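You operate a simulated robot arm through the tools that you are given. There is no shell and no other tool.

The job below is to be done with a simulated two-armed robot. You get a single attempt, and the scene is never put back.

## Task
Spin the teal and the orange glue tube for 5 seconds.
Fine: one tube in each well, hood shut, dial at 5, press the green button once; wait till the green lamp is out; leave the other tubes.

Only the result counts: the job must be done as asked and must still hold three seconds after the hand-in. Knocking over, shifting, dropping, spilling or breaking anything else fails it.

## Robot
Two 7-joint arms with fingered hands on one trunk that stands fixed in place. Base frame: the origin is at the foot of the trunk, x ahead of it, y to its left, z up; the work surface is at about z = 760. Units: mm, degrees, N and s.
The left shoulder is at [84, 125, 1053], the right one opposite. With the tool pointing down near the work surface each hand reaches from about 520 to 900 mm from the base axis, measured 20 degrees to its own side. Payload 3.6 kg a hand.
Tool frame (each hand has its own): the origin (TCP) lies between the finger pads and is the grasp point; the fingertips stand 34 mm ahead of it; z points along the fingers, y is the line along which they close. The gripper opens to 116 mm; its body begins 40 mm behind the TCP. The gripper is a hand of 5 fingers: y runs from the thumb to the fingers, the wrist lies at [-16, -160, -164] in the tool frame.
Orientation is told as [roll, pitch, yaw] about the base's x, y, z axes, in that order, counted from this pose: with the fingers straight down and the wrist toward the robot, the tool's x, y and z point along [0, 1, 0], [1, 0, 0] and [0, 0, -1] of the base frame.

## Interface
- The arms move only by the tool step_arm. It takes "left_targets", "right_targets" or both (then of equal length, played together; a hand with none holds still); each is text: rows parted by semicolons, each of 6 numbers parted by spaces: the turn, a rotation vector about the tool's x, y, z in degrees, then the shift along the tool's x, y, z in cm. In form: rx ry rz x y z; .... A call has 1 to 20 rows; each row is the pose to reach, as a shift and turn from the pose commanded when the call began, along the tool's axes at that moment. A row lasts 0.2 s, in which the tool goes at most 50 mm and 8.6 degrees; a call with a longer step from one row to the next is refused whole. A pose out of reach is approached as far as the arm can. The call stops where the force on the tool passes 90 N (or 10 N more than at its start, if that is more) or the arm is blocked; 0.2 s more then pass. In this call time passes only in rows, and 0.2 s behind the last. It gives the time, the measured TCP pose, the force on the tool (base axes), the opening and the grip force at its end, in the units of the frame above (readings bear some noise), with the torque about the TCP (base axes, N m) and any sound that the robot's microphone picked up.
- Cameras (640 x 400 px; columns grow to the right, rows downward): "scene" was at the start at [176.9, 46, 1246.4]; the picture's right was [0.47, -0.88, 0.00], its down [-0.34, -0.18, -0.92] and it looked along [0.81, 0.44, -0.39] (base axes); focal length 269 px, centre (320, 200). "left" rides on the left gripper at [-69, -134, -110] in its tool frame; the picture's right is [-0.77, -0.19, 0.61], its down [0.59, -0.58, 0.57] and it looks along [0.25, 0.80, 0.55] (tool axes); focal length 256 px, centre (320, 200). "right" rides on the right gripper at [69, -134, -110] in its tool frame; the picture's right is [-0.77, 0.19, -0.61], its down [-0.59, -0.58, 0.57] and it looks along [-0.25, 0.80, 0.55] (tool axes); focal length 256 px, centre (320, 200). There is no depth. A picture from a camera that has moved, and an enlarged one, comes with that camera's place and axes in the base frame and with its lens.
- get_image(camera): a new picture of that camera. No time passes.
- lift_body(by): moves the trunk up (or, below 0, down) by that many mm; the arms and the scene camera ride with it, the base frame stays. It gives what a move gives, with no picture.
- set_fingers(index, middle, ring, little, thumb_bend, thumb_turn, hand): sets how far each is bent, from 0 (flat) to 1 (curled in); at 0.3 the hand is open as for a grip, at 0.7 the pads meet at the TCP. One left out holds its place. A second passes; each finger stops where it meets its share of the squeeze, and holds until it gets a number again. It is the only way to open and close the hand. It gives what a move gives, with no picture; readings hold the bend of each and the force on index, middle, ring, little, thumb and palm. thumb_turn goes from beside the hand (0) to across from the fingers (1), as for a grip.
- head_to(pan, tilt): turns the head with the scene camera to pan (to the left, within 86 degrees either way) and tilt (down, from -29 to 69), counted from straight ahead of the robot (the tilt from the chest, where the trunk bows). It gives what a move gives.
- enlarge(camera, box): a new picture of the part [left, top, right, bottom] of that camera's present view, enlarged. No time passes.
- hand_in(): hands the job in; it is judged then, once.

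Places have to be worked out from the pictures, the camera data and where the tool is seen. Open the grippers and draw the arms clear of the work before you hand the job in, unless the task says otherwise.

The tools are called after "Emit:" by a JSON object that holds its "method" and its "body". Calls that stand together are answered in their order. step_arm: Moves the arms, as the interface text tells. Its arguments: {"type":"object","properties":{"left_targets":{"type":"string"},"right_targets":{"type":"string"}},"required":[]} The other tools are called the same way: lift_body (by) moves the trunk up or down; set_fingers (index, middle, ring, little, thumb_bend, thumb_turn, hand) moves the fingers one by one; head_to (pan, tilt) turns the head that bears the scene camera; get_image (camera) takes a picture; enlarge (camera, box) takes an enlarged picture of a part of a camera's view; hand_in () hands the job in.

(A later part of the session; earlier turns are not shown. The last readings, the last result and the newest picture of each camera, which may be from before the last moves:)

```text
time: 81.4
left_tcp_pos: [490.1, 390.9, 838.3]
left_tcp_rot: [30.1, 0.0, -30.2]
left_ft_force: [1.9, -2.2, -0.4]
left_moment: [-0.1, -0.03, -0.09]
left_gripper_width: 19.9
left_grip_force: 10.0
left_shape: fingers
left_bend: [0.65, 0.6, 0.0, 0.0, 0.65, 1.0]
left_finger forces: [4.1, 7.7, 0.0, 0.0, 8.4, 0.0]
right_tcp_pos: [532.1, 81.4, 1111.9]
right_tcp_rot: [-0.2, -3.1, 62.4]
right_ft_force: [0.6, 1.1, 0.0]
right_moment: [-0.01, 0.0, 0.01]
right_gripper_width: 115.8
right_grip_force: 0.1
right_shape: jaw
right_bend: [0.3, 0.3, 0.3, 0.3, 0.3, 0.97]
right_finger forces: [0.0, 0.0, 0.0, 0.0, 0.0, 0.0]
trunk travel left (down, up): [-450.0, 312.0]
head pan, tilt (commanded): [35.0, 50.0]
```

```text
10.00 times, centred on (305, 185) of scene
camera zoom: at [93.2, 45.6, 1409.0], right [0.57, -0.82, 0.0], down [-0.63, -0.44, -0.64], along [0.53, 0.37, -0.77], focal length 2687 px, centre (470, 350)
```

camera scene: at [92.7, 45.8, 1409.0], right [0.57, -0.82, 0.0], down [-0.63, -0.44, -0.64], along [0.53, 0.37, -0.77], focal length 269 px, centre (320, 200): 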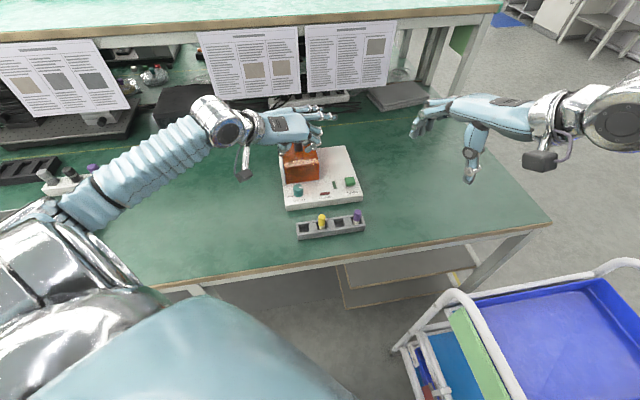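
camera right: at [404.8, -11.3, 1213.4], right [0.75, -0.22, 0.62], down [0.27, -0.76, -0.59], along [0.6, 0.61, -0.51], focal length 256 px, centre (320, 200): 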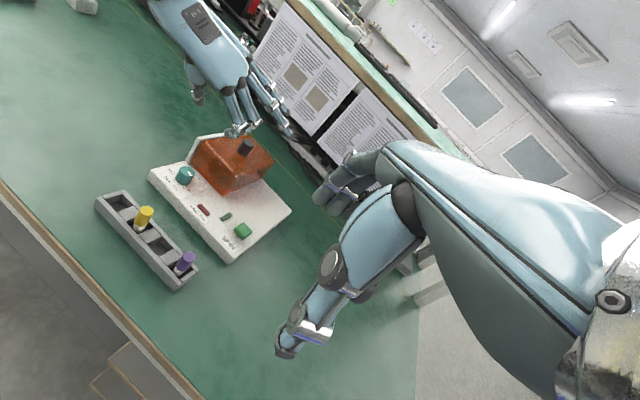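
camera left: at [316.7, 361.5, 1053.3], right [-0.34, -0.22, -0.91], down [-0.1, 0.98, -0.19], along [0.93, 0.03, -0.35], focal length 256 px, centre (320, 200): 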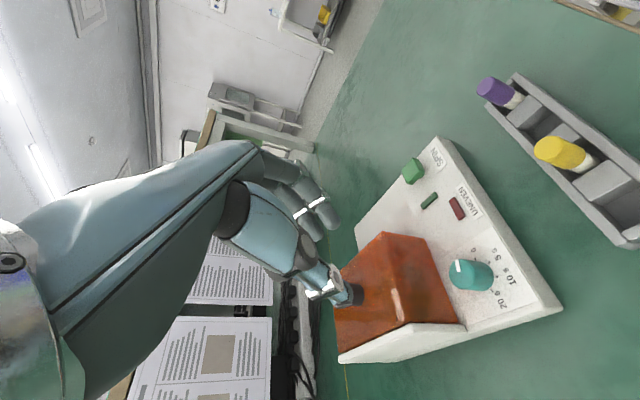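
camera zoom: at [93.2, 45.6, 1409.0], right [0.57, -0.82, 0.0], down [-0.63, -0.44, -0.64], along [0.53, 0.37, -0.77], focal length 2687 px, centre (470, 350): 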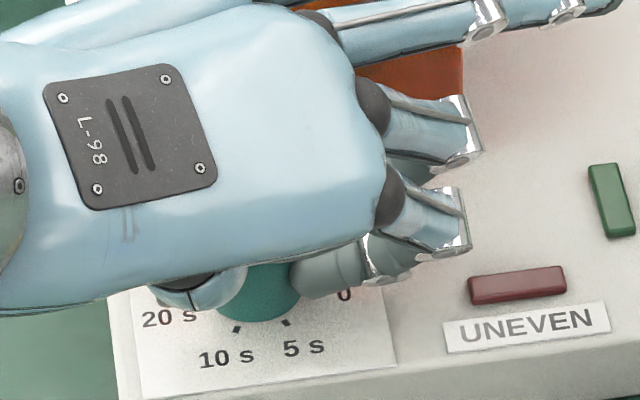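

Firm three-point contact on the dial. I squeeze a little more and then turn 23° clockwise about the dial's axis.

Emit:
{"method": "set_fingers", "body": {"hand": "left", "index": 0.75, "middle": 0.7, "thumb_bend": 0.75}}

Emit:
{"method": "step_arm", "body": {"left_targets": "-2.875 0 4.98 0.0085 -0.194 0.005; -5.75 0 9.96 0.034 -0.387 0.02; -8.63 0 14.94 0.076 -0.575 0.044; -11.5 0 19.92 0.134 -0.758 0.077"}}

Emit:
{"method": "enlarge", "body": {"camera": "left", "box": [260, 160, 420, 290]}}

Emit:
{"method": "enlarge", "body": {"camera": "right", "box": [160, 140, 240, 210]}}

Emit:
{"method": "enlarge", "body": {"camera": "scene", "box": [270, 155, 340, 211]}}

```text
time: 82.4
left_tcp_pos: [488.1, 390.8, 836.3]
left_tcp_rot: [30.0, 0.0, -30.0]
left_ft_force: [-0.5, -2.3, -0.7]
left_moment: [-0.14, -0.01, -0.05]
left_gripper_width: 18.5
left_grip_force: 20.4
left_shape: fingers
left_bend: [0.66, 0.6, 0.0, 0.0, 0.65, 1.0]
left_finger forces: [10.1, 11.3, 0.0, 0.0, 20.0, 0.0]
right_tcp_pos: [531.8, 79.7, 1110.9]
right_tcp_rot: [-0.3, -3.2, 62.3]
right_ft_force: [-0.3, -0.4, -0.4]
right_moment: [0.01, 0.03, 0.03]
right_gripper_width: 115.8
right_grip_force: 0.1
right_shape: jaw
right_bend: [0.3, 0.3, 0.3, 0.3, 0.3, 0.97]
right_finger forces: [0.0, 0.0, 0.0, 0.1, 0.0, 0.0]
trunk travel left (down, up): [-450.0, 312.0]
head pan, tilt (commanded): [35.0, 50.0]
```

```text
time: 83.4
left_tcp_pos: [482.7, 398.2, 837.2]
left_tcp_rot: [29.9, 0.1, -53.0]
left_ft_force: [-6.7, 0.4, -3.3]
left_moment: [-0.05, 0.27, 0.09]
left_gripper_width: 17.6
left_grip_force: 20.1
left_shape: fingers
left_bend: [0.66, 0.61, 0.0, 0.0, 0.65, 1.0]
left_finger forces: [9.3, 9.0, 0.0, 0.0, 21.8, 0.0]
right_tcp_pos: [531.5, 80.7, 1111.0]
right_tcp_rot: [-0.3, -3.2, 62.3]
right_ft_force: [0.4, 0.6, 0.7]
right_moment: [0.01, -0.05, 0.01]
right_gripper_width: 115.8
right_grip_force: 0.1
right_shape: jaw
right_bend: [0.3, 0.3, 0.3, 0.3, 0.3, 0.97]
right_finger forces: [0.0, 0.0, 0.0, 0.0, 0.0, 0.1]
trunk travel left (down, up): [-450.0, 312.0]
head pan, tilt (commanded): [35.0, 50.0]
```

```text
3.08 times, centred on (340, 225) of left
camera zoom: at [310.3, 435.7, 898.7], right [-0.4, -0.07, -0.91], down [0.29, 0.94, -0.2], along [0.87, -0.34, -0.36], focal length 788 px, centre (258, 123)
```

zoom: 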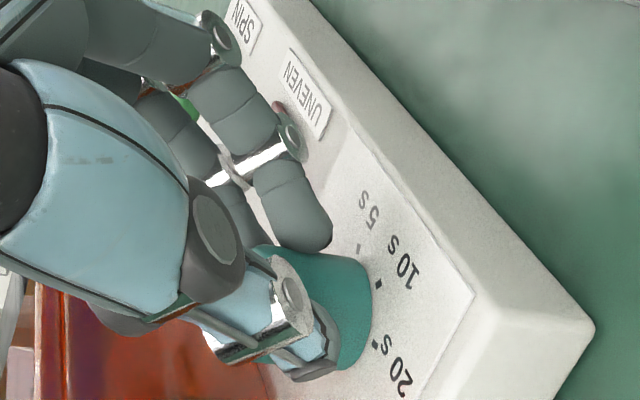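

```text
5.71 times, centred on (200, 175) of right
camera zoom: at [404.5, -10.7, 1213.4], right [0.75, -0.22, 0.62], down [0.27, -0.76, -0.59], along [0.6, 0.61, -0.51], focal length 1463 px, centre (1006, 343)
```

zoom: 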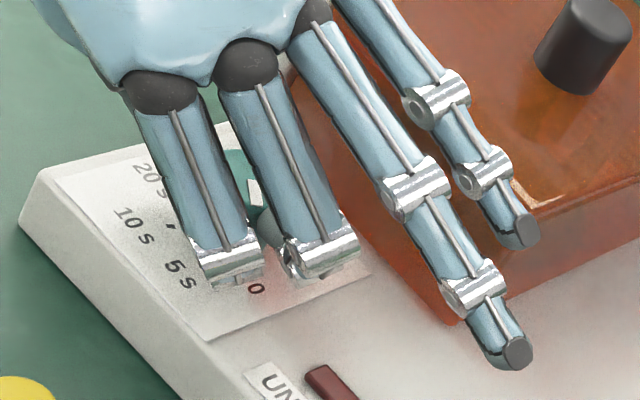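

```text
7.14 times, centred on (305, 183) of scene
camera zoom: at [92.3, 46.4, 1409.0], right [0.57, -0.82, 0.0], down [-0.63, -0.44, -0.64], along [0.53, 0.37, -0.77], focal length 1920 px, centre (427, 321)
```

zoom: 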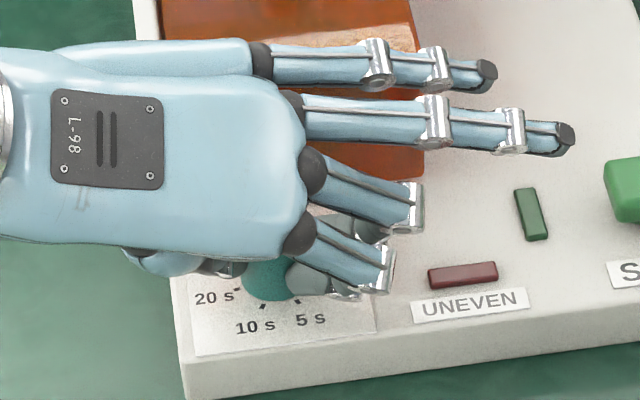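

Hand turned to yaw −53. I zoom in from the right camera, where the white pointer is visible between the fingers, to see how far the dial moved.

Emit:
{"method": "enlarge", "body": {"camera": "right", "box": [180, 145, 220, 190]}}

Emit:
{"method": "enlarge", "body": {"camera": "scene", "box": [290, 180, 320, 205]}}

```text
8.89 times, centred on (200, 168) of right
camera zoom: at [404.5, -10.7, 1213.4], right [0.75, -0.22, 0.62], down [0.27, -0.76, -0.59], along [0.6, 0.61, -0.51], focal length 2276 px, centre (1387, 489)
```

zoom: 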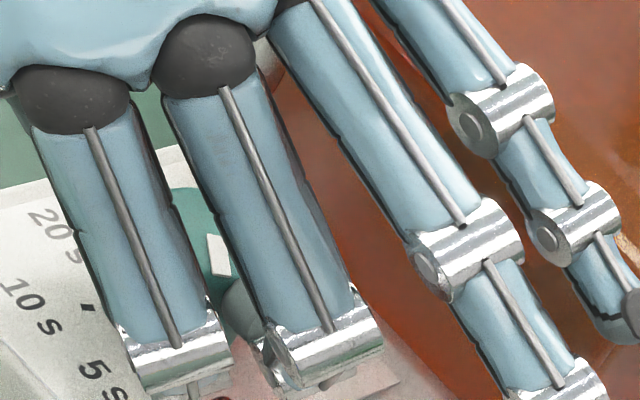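

```text
16.00 times, centred on (305, 192) of scene
camera zoom: at [92.3, 46.4, 1409.0], right [0.57, -0.82, 0.0], down [-0.63, -0.44, -0.64], along [0.53, 0.37, -0.77], focal length 4300 px, centre (560, 320)
```

zoom: 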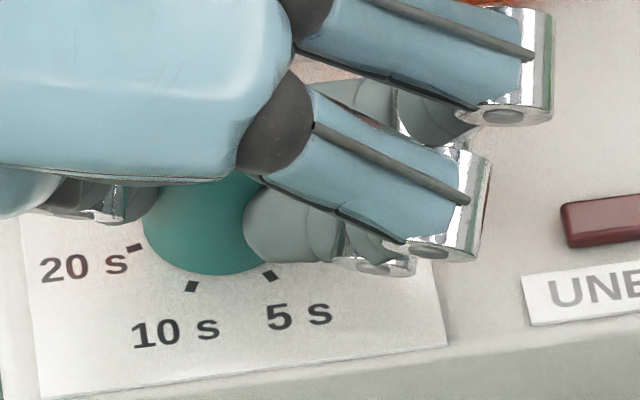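

The pointer has begun to turn. I continue another 23°, with a small centring correction for the side force.

Emit:
{"method": "step_arm", "body": {"left_targets": "-2.875 0 4.98 -0.035 -0.27 -0.02; -5.75 0 9.96 -0.035 -0.52 -0.02; -8.63 0 14.94 0 -0.75 0; -11.5 0 19.92 0.065 -0.94 0.037"}}

Emit:
{"method": "enlarge", "body": {"camera": "right", "box": [170, 140, 230, 195]}}

Emit:
{"method": "enlarge", "body": {"camera": "scene", "box": [270, 155, 340, 211]}}

Emit:
{"method": "enlarge", "body": {"camera": "left", "box": [260, 160, 420, 290]}}

```text
time: 84.4
left_tcp_pos: [478.3, 405.0, 836.6]
left_tcp_rot: [30.0, 0.0, -76.1]
left_ft_force: [-3.2, 4.8, -2.9]
left_moment: [0.12, 0.1, 0.07]
left_gripper_width: 17.4
left_grip_force: 18.1
left_shape: fingers
left_bend: [0.66, 0.61, 0.0, 0.0, 0.65, 1.0]
left_finger forces: [7.7, 8.3, 0.1, 0.0, 20.4, 0.0]
right_tcp_pos: [531.7, 80.6, 1111.2]
right_tcp_rot: [-0.2, -3.1, 62.3]
right_ft_force: [-0.7, -0.4, -0.5]
right_moment: [-0.01, -0.02, 0.01]
right_gripper_width: 116.0
right_grip_force: 0.1
right_shape: jaw
right_bend: [0.3, 0.3, 0.3, 0.3, 0.3, 0.97]
right_finger forces: [0.1, 0.1, 0.0, 0.0, 0.1, 0.0]
trunk travel left (down, up): [-450.0, 312.0]
head pan, tilt (commanded): [35.0, 50.0]
```

```text
7.27 times, centred on (200, 168) of right
camera zoom: at [405.1, -10.2, 1213.3], right [0.75, -0.22, 0.62], down [0.27, -0.76, -0.59], along [0.6, 0.61, -0.51], focal length 1862 px, centre (1193, 436)
```

zoom: 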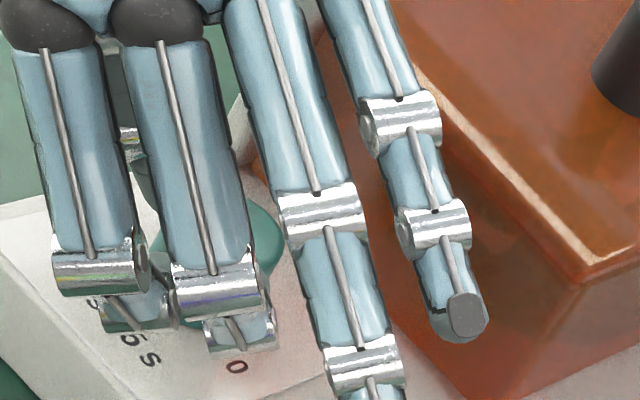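

```text
7.14 times, centred on (305, 183) of scene
camera zoom: at [93.1, 47.0, 1409.0], right [0.57, -0.82, 0.0], down [-0.63, -0.44, -0.64], along [0.53, 0.37, -0.77], focal length 1920 px, centre (427, 321)
```

zoom: 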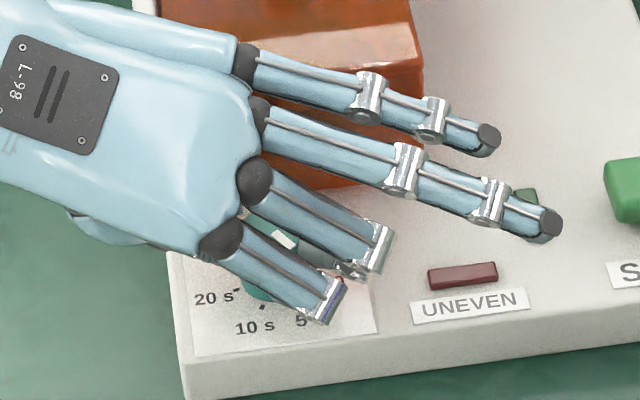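

```text
3.08 times, centred on (340, 225) of left
camera zoom: at [335.2, 508.2, 898.5], right [-0.4, 0.09, -0.91], down [0.63, 0.75, -0.2], along [0.67, -0.65, -0.36], focal length 788 px, centre (258, 123)
```

zoom: 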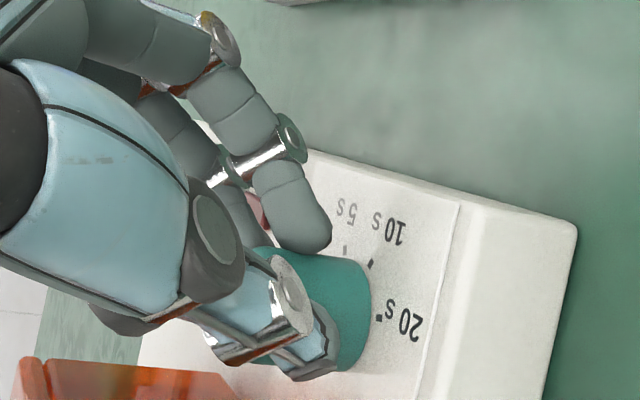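

I can glimpse the white pointer between index and middle in the scene view; I zoom there.

Emit:
{"method": "enlarge", "body": {"camera": "scene", "box": [290, 178, 320, 203]}}

Emit:
{"method": "enlarge", "body": {"camera": "scene", "box": [285, 170, 325, 205]}}

```text
16.00 times, centred on (305, 190) of scene
camera zoom: at [93.1, 47.0, 1409.0], right [0.57, -0.82, 0.0], down [-0.63, -0.44, -0.64], along [0.53, 0.37, -0.77], focal length 4300 px, centre (560, 352)
```

zoom: 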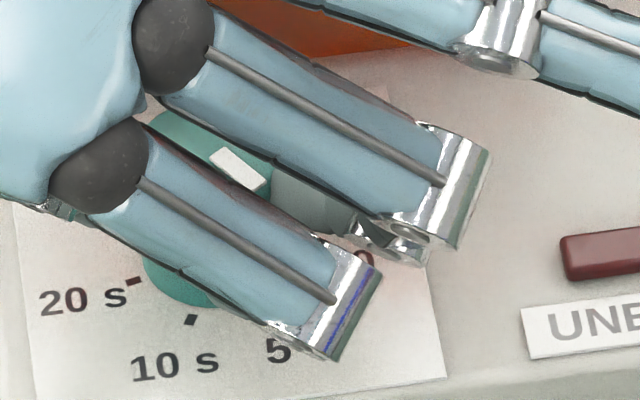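

```text
11.43 times, centred on (305, 188) of scene
camera zoom: at [93.1, 47.0, 1409.0], right [0.57, -0.82, 0.0], down [-0.63, -0.44, -0.64], along [0.53, 0.37, -0.77], focal length 3071 px, centre (491, 343)
```

zoom: 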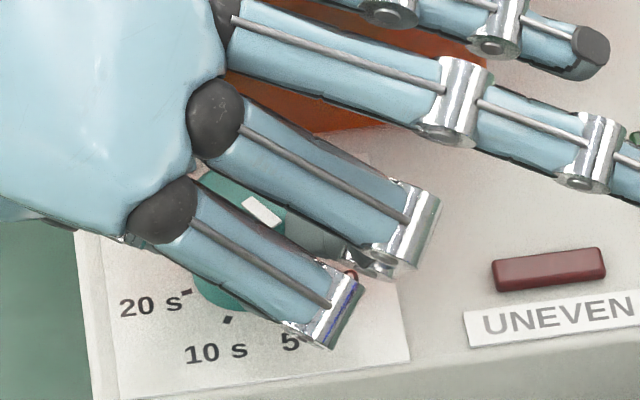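

To read the dial properly I release it and raise the hand vertically.

Emit:
{"method": "set_fingers", "body": {"hand": "left", "index": 0.52, "middle": 0.52, "thumb_bend": 0.52}}

Emit:
{"method": "step_arm", "body": {"left_targets": "0 0 0 0.5 0 -0.87; 0 0 0 1.5 0 -2.6; 0 0 0 2.75 0 -4.76; 0 0 0 4 0 -6.93; 0 0 0 5.25 0 -9.1"}}

Emit:
{"method": "enlarge", "body": {"camera": "scene", "box": [280, 165, 330, 207]}}

Emit:
{"method": "enlarge", "body": {"camera": "right", "box": [150, 140, 230, 210]}}

Emit:
{"method": "get_image", "body": {"camera": "left"}}

```text
time: 85.4
left_tcp_pos: [480.2, 404.3, 837.8]
left_tcp_rot: [30.1, -0.1, -76.0]
left_ft_force: [0.7, 0.4, 0.0]
left_moment: [-0.02, 0.01, -0.01]
left_gripper_width: 53.2
left_grip_force: 0.0
left_shape: fingers
left_bend: [0.52, 0.52, 0.0, 0.0, 0.52, 1.0]
left_finger forces: [0.0, 0.0, 0.0, 0.0, 0.0, 0.0]
right_tcp_pos: [531.3, 81.3, 1112.0]
right_tcp_rot: [-0.2, -3.2, 62.4]
right_ft_force: [0.7, -0.1, 0.9]
right_moment: [-0.02, 0.01, -0.01]
right_gripper_width: 116.0
right_grip_force: 0.1
right_shape: jaw
right_bend: [0.3, 0.3, 0.3, 0.3, 0.3, 0.97]
right_finger forces: [0.0, 0.0, 0.1, 0.0, 0.0, 0.1]
trunk travel left (down, up): [-450.0, 312.0]
head pan, tilt (commanded): [35.0, 50.0]
```

```text
time: 86.6
left_tcp_pos: [478.8, 403.6, 942.5]
left_tcp_rot: [30.0, 0.1, -76.0]
left_ft_force: [-0.4, -1.2, 0.4]
left_moment: [0.0, 0.02, 0.02]
left_gripper_width: 53.0
left_grip_force: 0.1
left_shape: fingers
left_bend: [0.52, 0.52, 0.0, 0.0, 0.52, 1.0]
left_finger forces: [0.0, 0.1, 0.1, 0.1, 0.0, 0.1]
right_tcp_pos: [531.8, 79.4, 1111.8]
right_tcp_rot: [-0.3, -3.2, 62.2]
right_ft_force: [0.9, -0.6, -0.4]
right_moment: [0.01, 0.0, 0.05]
right_gripper_width: 115.9
right_grip_force: 0.1
right_shape: jaw
right_bend: [0.3, 0.3, 0.3, 0.3, 0.3, 0.97]
right_finger forces: [0.0, 0.1, 0.1, 0.1, 0.1, 0.0]
trunk travel left (down, up): [-450.0, 312.0]
head pan, tilt (commanded): [35.0, 50.0]
```

```text
9.52 times, centred on (305, 186) of scene
camera zoom: at [92.5, 45.8, 1409.1], right [0.57, -0.82, 0.0], down [-0.63, -0.44, -0.64], along [0.53, 0.37, -0.77], focal length 2559 px, centre (463, 333)
```

zoom: 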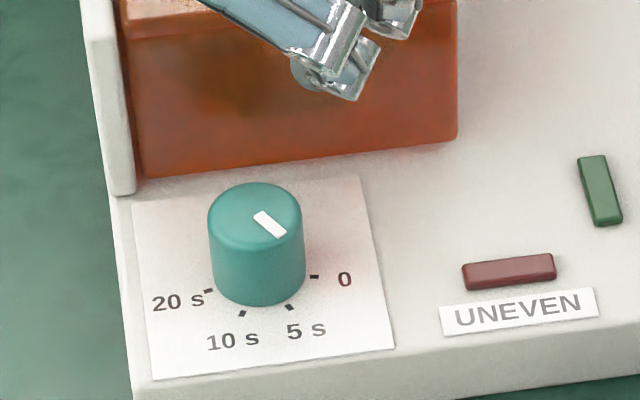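

```text
5.71 times, centred on (190, 175) of right
camera zoom: at [404.6, -11.2, 1213.5], right [0.75, -0.22, 0.62], down [0.27, -0.76, -0.59], along [0.6, 0.61, -0.51], focal length 1463 px, centre (1063, 343)
```

zoom: 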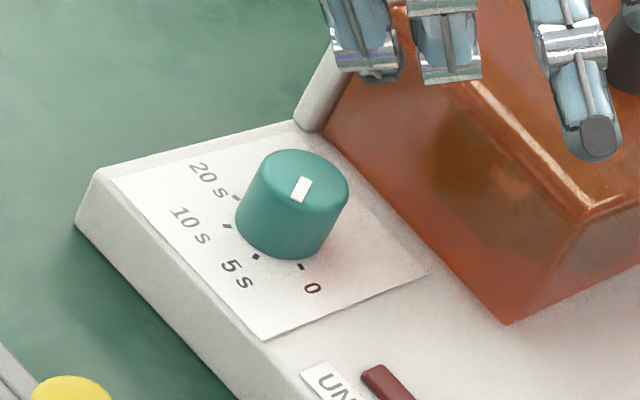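

```text
taken
camera left: at [334.8, 506.6, 1003.6], right [-0.39, 0.09, -0.91], down [0.63, 0.75, -0.2], along [0.67, -0.65, -0.36], focal length 256 px, centre (320, 200)
```

left: 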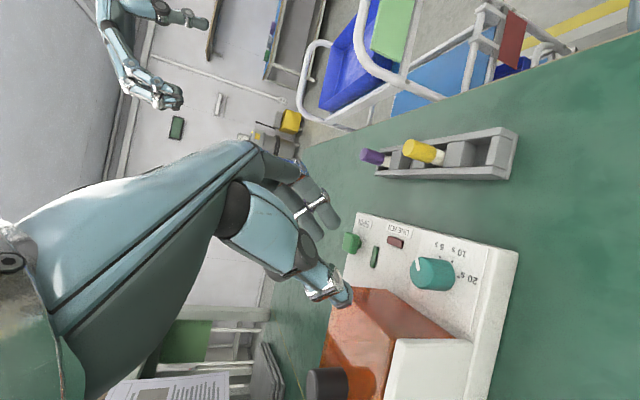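

The pointer turned about 46° and now stands a little short of the 5 s mark (ticks are ~50° apart). I go back down to the same pose, regrip, and turn about 6° more.

Emit:
{"method": "step_arm", "body": {"left_targets": "0 0 0 -1.3 0 2.25; 0 0 0 -2.6 0 4.5; 0 0 0 -3.9 0 6.75; 0 0 0 -4.75 0 8.23; 0 0 0 -5.25 0 9.1"}}

Emit:
{"method": "set_fingers", "body": {"hand": "left", "index": 0.64, "middle": 0.6, "thumb_bend": 0.64}}

Emit:
{"method": "enlarge", "body": {"camera": "left", "box": [260, 160, 420, 290]}}

Emit:
{"method": "enlarge", "body": {"camera": "scene", "box": [285, 170, 325, 205]}}

```text
time: 87.8
left_tcp_pos: [477.5, 402.6, 837.4]
left_tcp_rot: [29.8, 0.1, -76.0]
left_ft_force: [0.4, -0.7, 0.1]
left_moment: [-0.03, -0.02, 0.02]
left_gripper_width: 53.3
left_grip_force: 0.1
left_shape: fingers
left_bend: [0.52, 0.52, 0.0, 0.0, 0.52, 1.0]
left_finger forces: [0.0, 0.1, 0.0, 0.1, 0.0, 0.0]
right_tcp_pos: [532.0, 80.7, 1111.3]
right_tcp_rot: [-0.3, -3.2, 62.2]
right_ft_force: [0.0, 0.2, 0.1]
right_moment: [0.0, -0.02, 0.02]
right_gripper_width: 116.0
right_grip_force: 0.1
right_shape: jaw
right_bend: [0.3, 0.3, 0.3, 0.3, 0.3, 0.97]
right_finger forces: [0.1, 0.0, 0.0, 0.1, 0.1, 0.0]
trunk travel left (down, up): [-450.0, 312.0]
head pan, tilt (commanded): [35.0, 50.0]
```

```text
time: 88.8
left_tcp_pos: [477.3, 404.1, 838.3]
left_tcp_rot: [30.0, 0.0, -76.0]
left_ft_force: [-0.7, 1.4, -0.9]
left_moment: [0.0, 0.0, 0.04]
left_gripper_width: 21.6
left_grip_force: 1.5
left_shape: fingers
left_bend: [0.64, 0.6, 0.0, 0.0, 0.63, 1.0]
left_finger forces: [0.0, 0.5, 0.0, 0.0, 2.6, 0.1]
right_tcp_pos: [532.0, 81.4, 1110.2]
right_tcp_rot: [-0.2, -3.2, 62.3]
right_ft_force: [-1.0, -0.4, 0.4]
right_moment: [-0.03, 0.01, 0.0]
right_gripper_width: 116.0
right_grip_force: 0.0
right_shape: jaw
right_bend: [0.3, 0.3, 0.3, 0.3, 0.3, 0.97]
right_finger forces: [0.0, 0.1, 0.1, 0.0, 0.0, 0.0]
trunk travel left (down, up): [-450.0, 312.0]
head pan, tilt (commanded): [35.0, 50.0]
```

```text
3.08 times, centred on (340, 225) of left
camera zoom: at [333.1, 506.4, 899.0], right [-0.4, 0.09, -0.91], down [0.63, 0.75, -0.2], along [0.67, -0.65, -0.36], focal length 788 px, centre (258, 123)
```

zoom: 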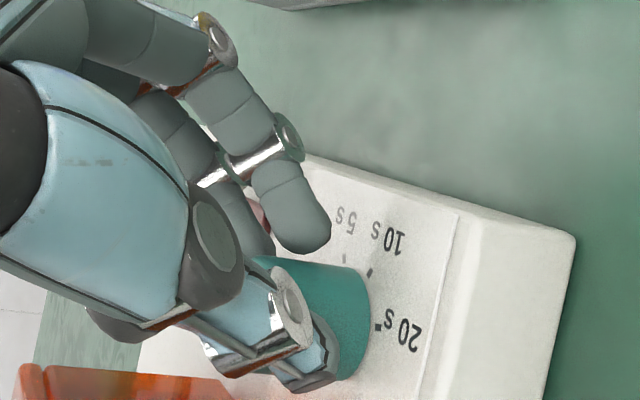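

```text
11.43 times, centred on (305, 188) of scene
camera zoom: at [92.9, 46.4, 1409.0], right [0.57, -0.82, 0.0], down [-0.63, -0.44, -0.64], along [0.53, 0.37, -0.77], focal length 3071 px, centre (491, 343)
```

zoom: 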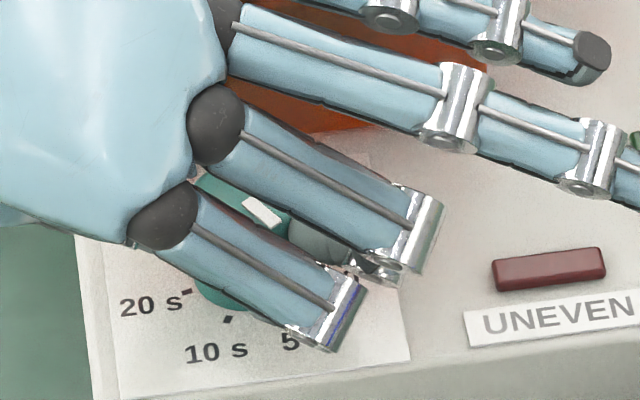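

I squeeze firmly and turn 6.5° more about the dial's axis.

Emit:
{"method": "set_fingers", "body": {"hand": "left", "index": 0.75, "middle": 0.7, "thumb_bend": 0.75}}

Emit:
{"method": "step_arm", "body": {"left_targets": "-1.625 0 2.815 0.006 -0.118 0.003; -3.25 0 5.63 0.017 -0.237 0.01"}}

Emit:
{"method": "set_fingers", "body": {"hand": "left", "index": 0.52, "middle": 0.52, "thumb_bend": 0.52}}

Emit:
{"method": "step_arm", "body": {"left_targets": "0 0 0 0.5 0 -0.87; 0 0 0 1.5 0 -2.6; 0 0 0 2.75 0 -4.76; 0 0 0 4 0 -6.93; 0 0 0 5.25 0 -9.1"}}

Emit:
{"method": "enlarge", "body": {"camera": "scene", "box": [285, 175, 325, 207]}}

Emit:
{"method": "enlarge", "body": {"camera": "right", "box": [160, 150, 220, 205]}}

Emit:
{"method": "enlarge", "body": {"camera": "left", "box": [380, 230, 500, 310]}}

```text
time: 89.8
left_tcp_pos: [478.2, 402.9, 838.3]
left_tcp_rot: [29.9, 0.0, -76.0]
left_ft_force: [-4.7, -0.8, -2.2]
left_moment: [-0.05, 0.23, 0.04]
left_gripper_width: 14.9
left_grip_force: 21.1
left_shape: fingers
left_bend: [0.7, 0.62, 0.0, 0.0, 0.65, 1.0]
left_finger forces: [11.8, 10.9, 0.0, 0.1, 20.1, 0.0]
right_tcp_pos: [531.0, 80.0, 1110.6]
right_tcp_rot: [-0.1, -3.1, 62.3]
right_ft_force: [-0.6, 0.3, 0.0]
right_moment: [0.01, 0.0, -0.02]
right_gripper_width: 116.1
right_grip_force: 0.2
right_shape: jaw
right_bend: [0.3, 0.3, 0.3, 0.3, 0.3, 0.97]
right_finger forces: [0.0, 0.0, 0.0, 0.1, 0.0, 0.0]
trunk travel left (down, up): [-450.0, 312.0]
head pan, tilt (commanded): [35.0, 50.0]
```

```text
time: 90.4
left_tcp_pos: [476.8, 407.2, 837.8]
left_tcp_rot: [30.0, -0.1, -82.6]
left_ft_force: [-7.4, -1.8, -0.3]
left_moment: [-0.08, 0.25, -0.03]
left_gripper_width: 14.7
left_grip_force: 22.1
left_shape: fingers
left_bend: [0.7, 0.61, 0.0, 0.0, 0.65, 1.0]
left_finger forces: [12.8, 11.6, 0.0, 0.0, 20.0, 0.1]
right_tcp_pos: [531.9, 81.1, 1111.9]
right_tcp_rot: [-0.2, -3.2, 62.2]
right_ft_force: [-0.2, 0.4, 0.6]
right_moment: [-0.01, 0.02, 0.03]
right_gripper_width: 116.0
right_grip_force: 0.0
right_shape: jaw
right_bend: [0.3, 0.3, 0.3, 0.3, 0.3, 0.97]
right_finger forces: [0.0, 0.0, 0.1, 0.1, 0.1, 0.0]
trunk travel left (down, up): [-450.0, 312.0]
head pan, tilt (commanded): [35.0, 50.0]
```

```text
time: 91.4
left_tcp_pos: [478.1, 407.8, 837.8]
left_tcp_rot: [29.9, -0.1, -82.5]
left_ft_force: [-0.3, 1.0, -0.2]
left_moment: [-0.01, -0.03, -0.02]
left_gripper_width: 53.0
left_grip_force: 0.1
left_shape: fingers
left_bend: [0.52, 0.52, 0.0, 0.0, 0.52, 1.0]
left_finger forces: [0.0, 0.1, 0.1, 0.0, 0.1, 0.0]
right_tcp_pos: [532.2, 81.2, 1111.1]
right_tcp_rot: [-0.2, -3.1, 62.3]
right_ft_force: [0.3, 0.2, -0.9]
right_moment: [-0.01, 0.0, 0.02]
right_gripper_width: 115.9
right_grip_force: 0.0
right_shape: jaw
right_bend: [0.3, 0.3, 0.3, 0.3, 0.3, 0.97]
right_finger forces: [0.0, 0.0, 0.0, 0.1, 0.0, 0.1]
trunk travel left (down, up): [-450.0, 312.0]
head pan, tilt (commanded): [35.0, 50.0]
```

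```text
time: 92.6
left_tcp_pos: [480.1, 407.9, 941.9]
left_tcp_rot: [30.1, 0.0, -82.5]
left_ft_force: [-0.7, 0.3, 0.1]
left_moment: [0.02, -0.01, 0.02]
left_gripper_width: 53.2
left_grip_force: 0.2
left_shape: fingers
left_bend: [0.52, 0.52, 0.0, 0.0, 0.52, 1.0]
left_finger forces: [0.0, 0.1, 0.0, 0.0, 0.1, 0.1]
right_tcp_pos: [532.0, 79.1, 1110.4]
right_tcp_rot: [-0.2, -3.2, 62.2]
right_ft_force: [-0.1, 0.5, 0.2]
right_moment: [0.02, -0.02, 0.0]
right_gripper_width: 115.7
right_grip_force: 0.1
right_shape: jaw
right_bend: [0.3, 0.3, 0.3, 0.3, 0.3, 0.97]
right_finger forces: [0.1, 0.0, 0.1, 0.0, 0.0, 0.0]
trunk travel left (down, up): [-450.0, 312.0]
head pan, tilt (commanded): [35.0, 50.0]
```

```text
12.50 times, centred on (305, 191) of scene
camera zoom: at [92.6, 45.9, 1409.1], right [0.57, -0.82, 0.0], down [-0.63, -0.44, -0.64], along [0.53, 0.37, -0.77], focal length 3359 px, centre (508, 312)
```

zoom: 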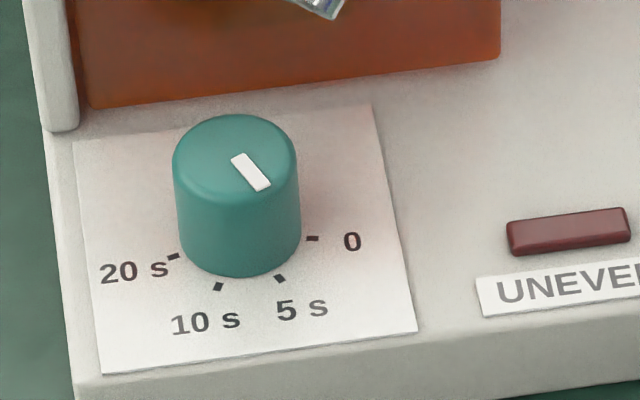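

```text
7.27 times, centred on (190, 178) of right
camera zoom: at [404.7, -11.2, 1213.5], right [0.75, -0.22, 0.62], down [0.27, -0.76, -0.59], along [0.6, 0.61, -0.51], focal length 1862 px, centre (1266, 364)
```

zoom: 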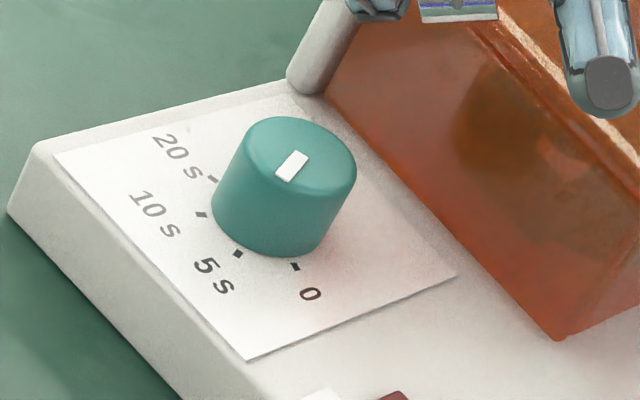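

```text
5.00 times, centred on (440, 270) of left
camera zoom: at [347.0, 526.3, 1002.8], right [-0.38, 0.14, -0.91], down [0.71, 0.67, -0.2], along [0.59, -0.72, -0.36], focal length 1280 px, centre (-280, -150)
```

zoom: 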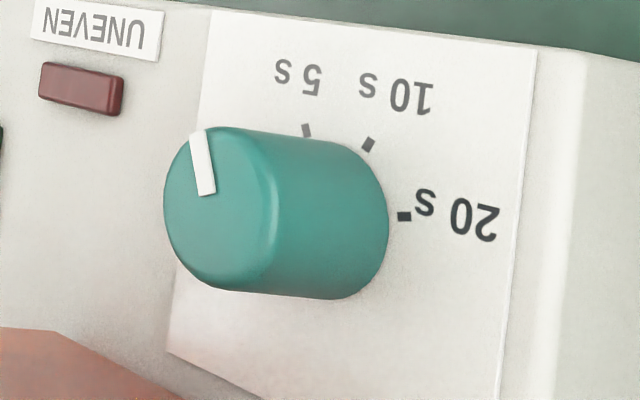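

The pointer now lines up with the 5 s tick (within ~1–2° in scene and right views). Now I raise the hand, undo the tilt, and measure the green button.

Emit:
{"method": "step_arm", "body": {"left_targets": "0 0 0 1.25 0 -2.17; 0 0 0 2.5 0 -4.33; 0 0 0 3.5 0 -6.06"}}

Emit:
{"method": "step_arm", "body": {"left_targets": "0 -7.5 0 0 0 0; 0 -15 0 0 0 0; 0 -22.5 0 0 0 0; 0 -30 0 0 0 0"}}

Emit:
{"method": "enlarge", "body": {"camera": "scene", "box": [320, 165, 370, 205]}}

Emit:
{"method": "enlarge", "body": {"camera": "right", "box": [210, 200, 270, 260]}}

Emit:
{"method": "enlarge", "body": {"camera": "scene", "box": [270, 120, 370, 210]}}

```text
time: 93.4
left_tcp_pos: [477.8, 408.2, 1011.5]
left_tcp_rot: [30.0, 0.1, -82.6]
left_ft_force: [0.0, 0.1, -0.3]
left_moment: [-0.01, -0.02, -0.02]
left_gripper_width: 53.0
left_grip_force: 0.2
left_shape: fingers
left_bend: [0.52, 0.52, 0.0, 0.0, 0.52, 1.0]
left_finger forces: [0.0, 0.1, 0.0, 0.0, 0.1, 0.1]
right_tcp_pos: [531.9, 79.9, 1111.3]
right_tcp_rot: [-0.2, -3.2, 62.3]
right_ft_force: [0.6, -0.1, 0.4]
right_moment: [-0.02, 0.0, -0.02]
right_gripper_width: 115.8
right_grip_force: 0.0
right_shape: jaw
right_bend: [0.3, 0.3, 0.3, 0.3, 0.3, 0.97]
right_finger forces: [0.0, 0.1, 0.1, 0.0, 0.0, 0.0]
trunk travel left (down, up): [-450.0, 312.0]
head pan, tilt (commanded): [35.0, 50.0]
```

```text
time: 94.4
left_tcp_pos: [479.2, 406.9, 1011.0]
left_tcp_rot: [-0.2, 0.0, -82.5]
left_ft_force: [-0.2, 0.2, -0.3]
left_moment: [-0.02, 0.03, 0.0]
left_gripper_width: 53.1
left_grip_force: 0.0
left_shape: fingers
left_bend: [0.52, 0.52, 0.0, 0.0, 0.52, 1.0]
left_finger forces: [0.0, 0.1, 0.0, 0.0, 0.0, 0.0]
right_tcp_pos: [532.9, 80.1, 1110.9]
right_tcp_rot: [-0.1, -3.1, 62.3]
right_ft_force: [1.2, -1.0, -0.6]
right_moment: [-0.02, 0.02, 0.0]
right_gripper_width: 115.9
right_grip_force: 0.0
right_shape: jaw
right_bend: [0.3, 0.3, 0.3, 0.3, 0.3, 0.97]
right_finger forces: [0.0, 0.1, 0.0, 0.0, 0.1, 0.0]
trunk travel left (down, up): [-450.0, 312.0]
head pan, tilt (commanded): [35.0, 50.0]
```

```text
10.00 times, centred on (345, 185) of scene
camera zoom: at [93.9, 45.8, 1409.0], right [0.57, -0.82, 0.0], down [-0.63, -0.44, -0.64], along [0.53, 0.37, -0.77], focal length 2687 px, centre (70, 350)
```

zoom: 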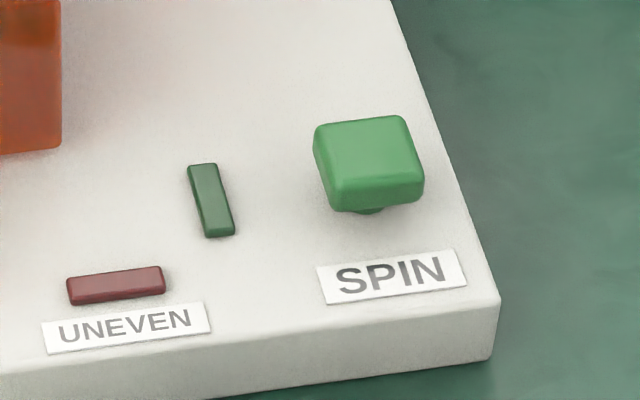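

```text
6.67 times, centred on (240, 230) of right
camera zoom: at [405.8, -11.5, 1213.0], right [0.75, -0.22, 0.62], down [0.27, -0.76, -0.59], along [0.6, 0.61, -0.51], focal length 1707 px, centre (853, 0)
```

zoom: 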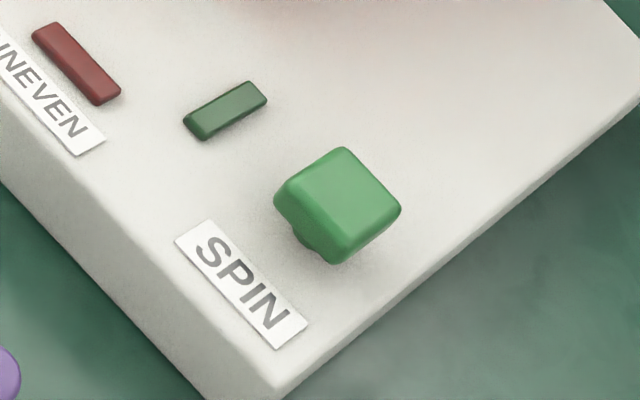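

```text
4.44 times, centred on (320, 165) of scene
camera zoom: at [93.9, 45.8, 1409.0], right [0.57, -0.82, 0.0], down [-0.63, -0.44, -0.64], along [0.53, 0.37, -0.77], focal length 1194 px, centre (320, 356)
```

zoom: 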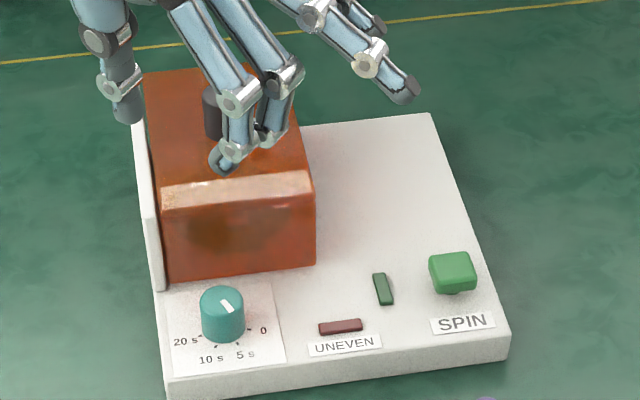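

Button top triangulates to ≈ (618,302,814). I close the three fingertips into a point and move above the button, yaw 0.

Emit:
{"method": "set_fingers", "body": {"hand": "left", "index": 0.7, "middle": 0.7, "thumb_bend": 0.7}}

Emit:
{"method": "step_arm", "body": {"left_targets": "0 0 -8.25 1.26 1.22 0; 0 0 -16.5 2.52 2.44 0; 0 0 -24.75 3.78 3.66 0; 0 0 -33 5.04 4.88 0; 0 0 -41.25 6.3 6.1 0; 0 0 -49.5 7.56 7.32 0; 0 0 -57.75 8.82 8.54 1; 0 0 -66 10.08 9.76 4; 0 0 -74.25 11.34 10.98 7.5; 0 0 -82.5 12.6 12.2 11.1"}}

Emit:
{"method": "get_image", "body": {"camera": "left"}}

Emit:
{"method": "enlarge", "body": {"camera": "scene", "box": [300, 125, 380, 200]}}

Emit:
{"method": "enlarge", "body": {"camera": "right", "box": [190, 140, 310, 260]}}

```text
time: 95.4
left_tcp_pos: [478.0, 408.0, 1011.6]
left_tcp_rot: [0.0, 0.0, -82.4]
left_ft_force: [-0.1, 0.0, -0.2]
left_moment: [0.0, 0.02, -0.01]
left_gripper_width: 4.1
left_grip_force: 0.0
left_shape: fingers
left_bend: [0.7, 0.7, 0.0, 0.0, 0.7, 1.0]
left_finger forces: [0.0, 0.1, 0.0, 0.1, 0.0, 0.1]
right_tcp_pos: [532.6, 80.7, 1111.2]
right_tcp_rot: [-0.2, -3.2, 62.3]
right_ft_force: [-0.4, 0.2, -0.1]
right_moment: [0.04, 0.02, 0.01]
right_gripper_width: 115.9
right_grip_force: 0.0
right_shape: jaw
right_bend: [0.3, 0.3, 0.3, 0.3, 0.3, 0.97]
right_finger forces: [0.0, 0.1, 0.0, 0.0, 0.0, 0.0]
trunk travel left (down, up): [-450.0, 312.0]
head pan, tilt (commanded): [35.0, 50.0]
```

```text
time: 97.6
left_tcp_pos: [614.7, 312.4, 897.6]
left_tcp_rot: [-0.3, -0.3, 0.3]
left_ft_force: [0.5, 1.4, -0.3]
left_moment: [-0.07, 0.01, -0.01]
left_gripper_width: 3.8
left_grip_force: 0.1
left_shape: fingers
left_bend: [0.7, 0.7, 0.0, 0.0, 0.7, 1.0]
left_finger forces: [0.1, 0.0, 0.1, 0.1, 0.0, 0.0]
right_tcp_pos: [528.4, 90.5, 1112.8]
right_tcp_rot: [-0.6, -3.0, 62.6]
right_ft_force: [-0.5, 0.1, 0.4]
right_moment: [-0.03, -0.05, -0.02]
right_gripper_width: 115.9
right_grip_force: 0.0
right_shape: jaw
right_bend: [0.3, 0.3, 0.3, 0.3, 0.3, 0.97]
right_finger forces: [0.1, 0.0, 0.1, 0.1, 0.0, 0.1]
trunk travel left (down, up): [-450.0, 312.0]
head pan, tilt (commanded): [35.0, 50.0]
```

```text
taken
camera left: at [480.1, 243.4, 1007.9], right [-0.18, -0.77, -0.61], down [-0.58, 0.58, -0.57], along [0.8, 0.25, -0.55], focal length 256 px, centre (320, 200)
```

left: 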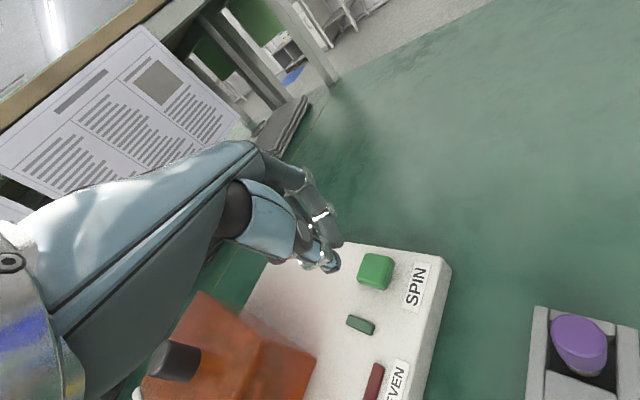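

```text
5.33 times, centred on (340, 162) of scene
camera zoom: at [91.1, 58.9, 1409.3], right [0.58, -0.82, 0.01], down [-0.62, -0.45, -0.64], along [0.53, 0.36, -0.77], focal length 1433 px, centre (213, 400)
```

zoom: 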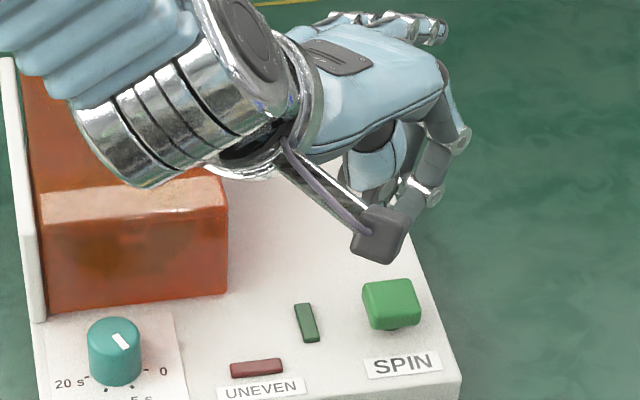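

```text
3.33 times, centred on (250, 200) of right
camera zoom: at [401.4, -1.4, 1215.4], right [0.75, -0.21, 0.63], down [0.28, -0.76, -0.59], along [0.6, 0.61, -0.51], focal length 853 px, centre (553, 200)
```

zoom: 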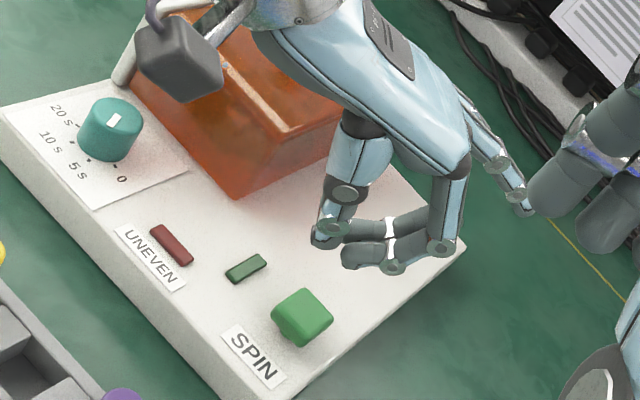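

The trunk seems to be still swaying from the move; I let it settle with a null step and read again.

Emit:
{"method": "step_arm", "body": {"left_targets": "0 0 0 0 0 0; 0 0 0 0 0 0; 0 0 0 0 0 0; 0 0 0 0 0 0"}}

Emit:
{"method": "enlarge", "body": {"camera": "scene", "box": [300, 125, 380, 200]}}

Emit:
{"method": "enlarge", "body": {"camera": "right", "box": [190, 140, 310, 260]}}

Emit:
{"method": "enlarge", "body": {"camera": "left", "box": [280, 200, 440, 320]}}

```text
time: 98.6
left_tcp_pos: [617.5, 303.8, 898.4]
left_tcp_rot: [-0.1, 0.1, -0.1]
left_ft_force: [0.7, 0.5, 0.4]
left_moment: [-0.02, 0.02, -0.01]
left_gripper_width: 3.9
left_grip_force: 0.0
left_shape: fingers
left_bend: [0.7, 0.7, 0.0, 0.0, 0.7, 1.0]
left_finger forces: [0.1, 0.1, 0.0, 0.0, 0.0, 0.0]
right_tcp_pos: [532.1, 81.6, 1110.7]
right_tcp_rot: [-0.2, -3.2, 62.4]
right_ft_force: [0.2, 0.0, -0.2]
right_moment: [-0.01, 0.01, -0.01]
right_gripper_width: 116.1
right_grip_force: 0.1
right_shape: jaw
right_bend: [0.3, 0.3, 0.3, 0.3, 0.3, 0.97]
right_finger forces: [0.1, 0.0, 0.0, 0.0, 0.1, 0.0]
trunk travel left (down, up): [-450.0, 312.0]
head pan, tilt (commanded): [35.0, 50.0]
```

```text
5.33 times, centred on (340, 162) of scene
camera zoom: at [93.1, 47.2, 1409.0], right [0.57, -0.82, 0.0], down [-0.63, -0.44, -0.64], along [0.53, 0.37, -0.77], focal length 1433 px, centre (213, 400)
```

zoom: 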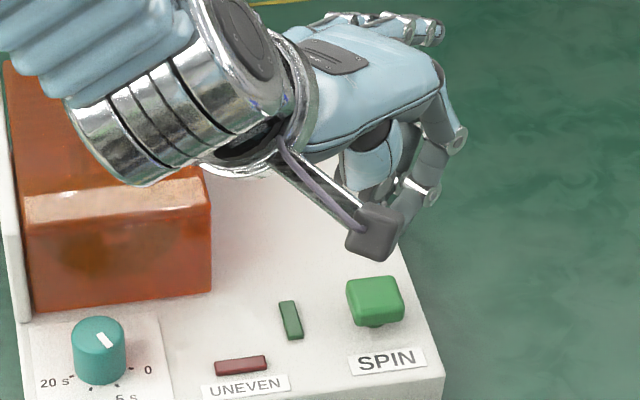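

```text
3.33 times, centred on (250, 200) of right
camera zoom: at [405.1, -10.0, 1213.3], right [0.75, -0.22, 0.62], down [0.27, -0.76, -0.59], along [0.6, 0.61, -0.51], focal length 853 px, centre (553, 200)
```

zoom: 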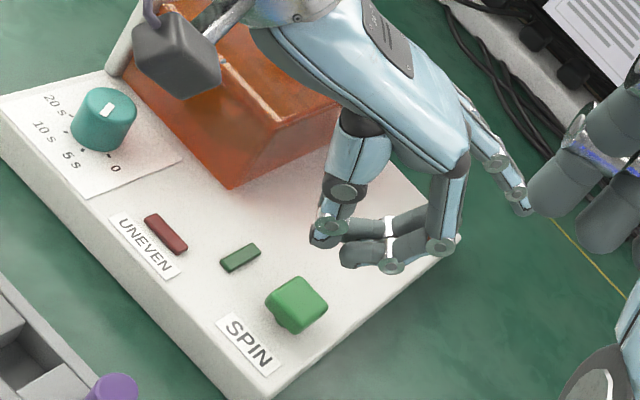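

```text
3.33 times, centred on (360, 260) of left
camera zoom: at [483.1, 235.8, 1007.9], right [-0.19, -0.77, -0.61], down [-0.58, 0.59, -0.57], along [0.79, 0.25, -0.55], focal length 853 px, centre (187, 0)
```

zoom: 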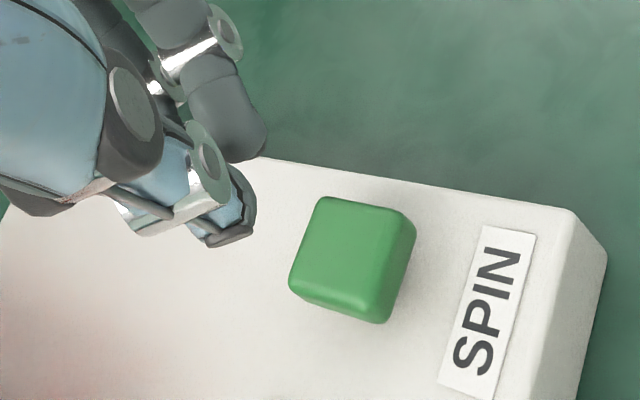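

Settled. I shift (+4,−2.3) mm to centre on the button and lower to just above it.

Emit:
{"method": "step_arm", "body": {"left_targets": "0 0 0 -0.1 0.2 1; 0 0 0 -0.23 0.4 2; 0 0 0 -0.23 0.4 3; 0 0 0 -0.23 0.4 3.7; 0 0 0 -0.23 0.4 3.7"}}

Emit:
{"method": "enlarge", "body": {"camera": "right", "box": [205, 180, 275, 250]}}

Emit:
{"method": "enlarge", "body": {"camera": "left", "box": [280, 200, 400, 300]}}

Emit:
{"method": "enlarge", "body": {"camera": "scene", "box": [310, 140, 370, 195]}}

```text
time: 99.8
left_tcp_pos: [623.4, 299.2, 863.8]
left_tcp_rot: [0.0, 0.0, 0.0]
left_ft_force: [-0.7, -0.8, 0.7]
left_moment: [0.01, 0.01, 0.0]
left_gripper_width: 4.2
left_grip_force: 0.1
left_shape: fingers
left_bend: [0.7, 0.7, 0.0, 0.0, 0.7, 1.0]
left_finger forces: [0.0, 0.0, 0.0, 0.0, 0.1, 0.1]
right_tcp_pos: [532.8, 79.3, 1110.7]
right_tcp_rot: [-0.2, -3.2, 62.3]
right_ft_force: [-0.5, -0.2, 1.0]
right_moment: [0.01, 0.04, 0.0]
right_gripper_width: 115.8
right_grip_force: 0.1
right_shape: jaw
right_bend: [0.3, 0.3, 0.3, 0.3, 0.3, 0.97]
right_finger forces: [0.0, 0.1, 0.0, 0.0, 0.0, 0.1]
trunk travel left (down, up): [-450.0, 312.0]
head pan, tilt (commanded): [35.0, 50.0]
```

```text
5.71 times, centred on (240, 215) of right
camera zoom: at [405.0, -11.4, 1213.3], right [0.75, -0.22, 0.62], down [0.27, -0.76, -0.59], along [0.6, 0.61, -0.51], focal length 1463 px, centre (777, 114)
```

zoom: 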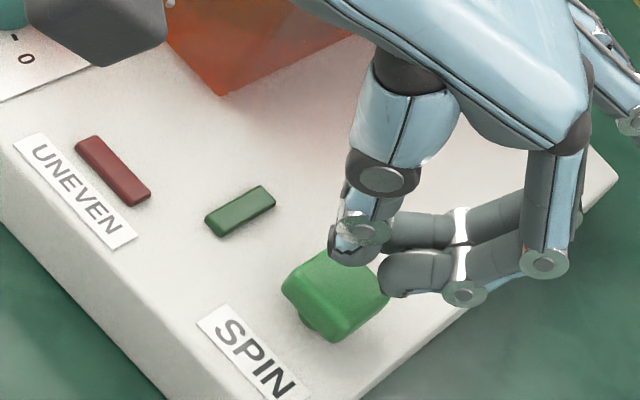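

```text
4.00 times, centred on (340, 250) of left
camera zoom: at [488.9, 230.6, 974.5], right [-0.19, -0.77, -0.61], down [-0.58, 0.59, -0.57], along [0.8, 0.25, -0.55], focal length 1024 px, centre (240, 0)
```

zoom: 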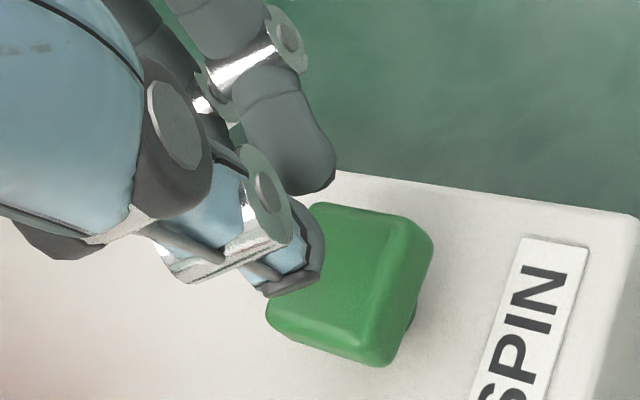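

```text
7.27 times, centred on (340, 168) of scene
camera zoom: at [93.0, 45.6, 1409.0], right [0.57, -0.82, 0.0], down [-0.63, -0.44, -0.64], along [0.53, 0.37, -0.77], focal length 1954 px, centre (174, 436)
```

zoom: 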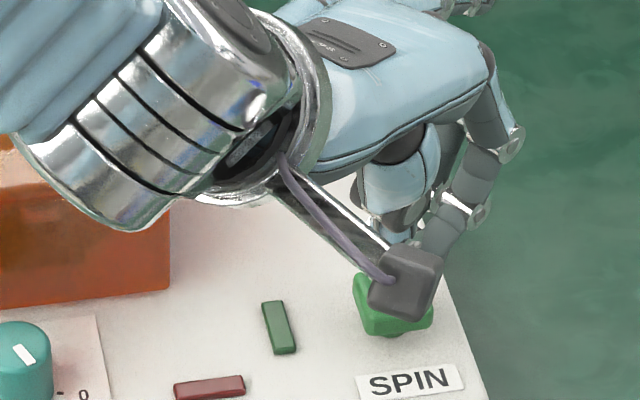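

Tips are right over the button. I shift −5 mm in x so the tips straddle its centre and lower to just above contact.

Emit:
{"method": "step_arm", "body": {"left_targets": "0 0 0 0 -0.25 0.3; 0 0 0 0 -0.5 0.6; 0 0 0 0 -0.5 0.9"}}

Emit:
{"method": "enlarge", "body": {"camera": "right", "box": [205, 180, 275, 250]}}

Emit:
{"method": "enlarge", "body": {"camera": "left", "box": [280, 200, 400, 300]}}

```text
time: 100.6
left_tcp_pos: [619.2, 299.2, 855.0]
left_tcp_rot: [0.0, 0.1, 0.0]
left_ft_force: [0.5, -0.1, 0.1]
left_moment: [0.01, 0.0, -0.03]
left_gripper_width: 4.0
left_grip_force: 0.2
left_shape: fingers
left_bend: [0.7, 0.7, 0.0, 0.0, 0.7, 1.0]
left_finger forces: [0.1, 0.0, 0.0, 0.1, 0.1, 0.1]
right_tcp_pos: [531.7, 80.0, 1112.1]
right_tcp_rot: [-0.1, -3.2, 62.3]
right_ft_force: [-1.2, 0.2, -0.8]
right_moment: [0.01, 0.0, 0.0]
right_gripper_width: 115.8
right_grip_force: 0.0
right_shape: jaw
right_bend: [0.3, 0.3, 0.3, 0.3, 0.3, 0.97]
right_finger forces: [0.0, 0.0, 0.0, 0.1, 0.0, 0.1]
trunk travel left (down, up): [-450.0, 312.0]
head pan, tilt (commanded): [35.0, 50.0]
```

```text
5.71 times, centred on (240, 215) of right
camera zoom: at [405.1, -11.0, 1213.3], right [0.75, -0.22, 0.62], down [0.27, -0.76, -0.59], along [0.6, 0.61, -0.51], focal length 1463 px, centre (777, 114)
```

zoom: 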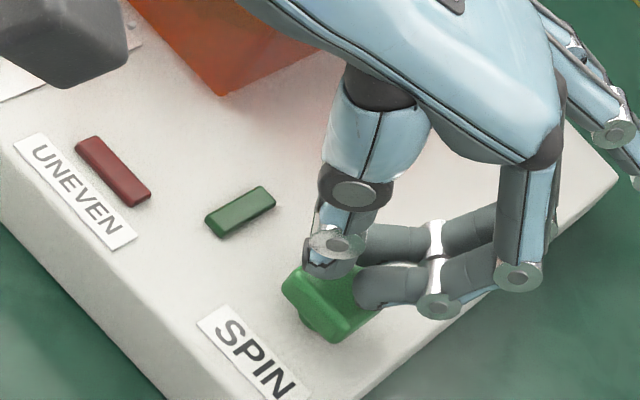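

```text
4.00 times, centred on (340, 250) of left
camera zoom: at [484.3, 230.5, 964.9], right [-0.19, -0.77, -0.61], down [-0.58, 0.59, -0.57], along [0.79, 0.25, -0.55], focal length 1024 px, centre (240, 0)
```

zoom: 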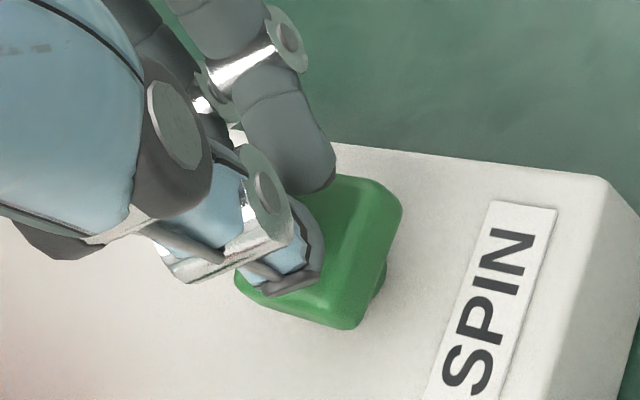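

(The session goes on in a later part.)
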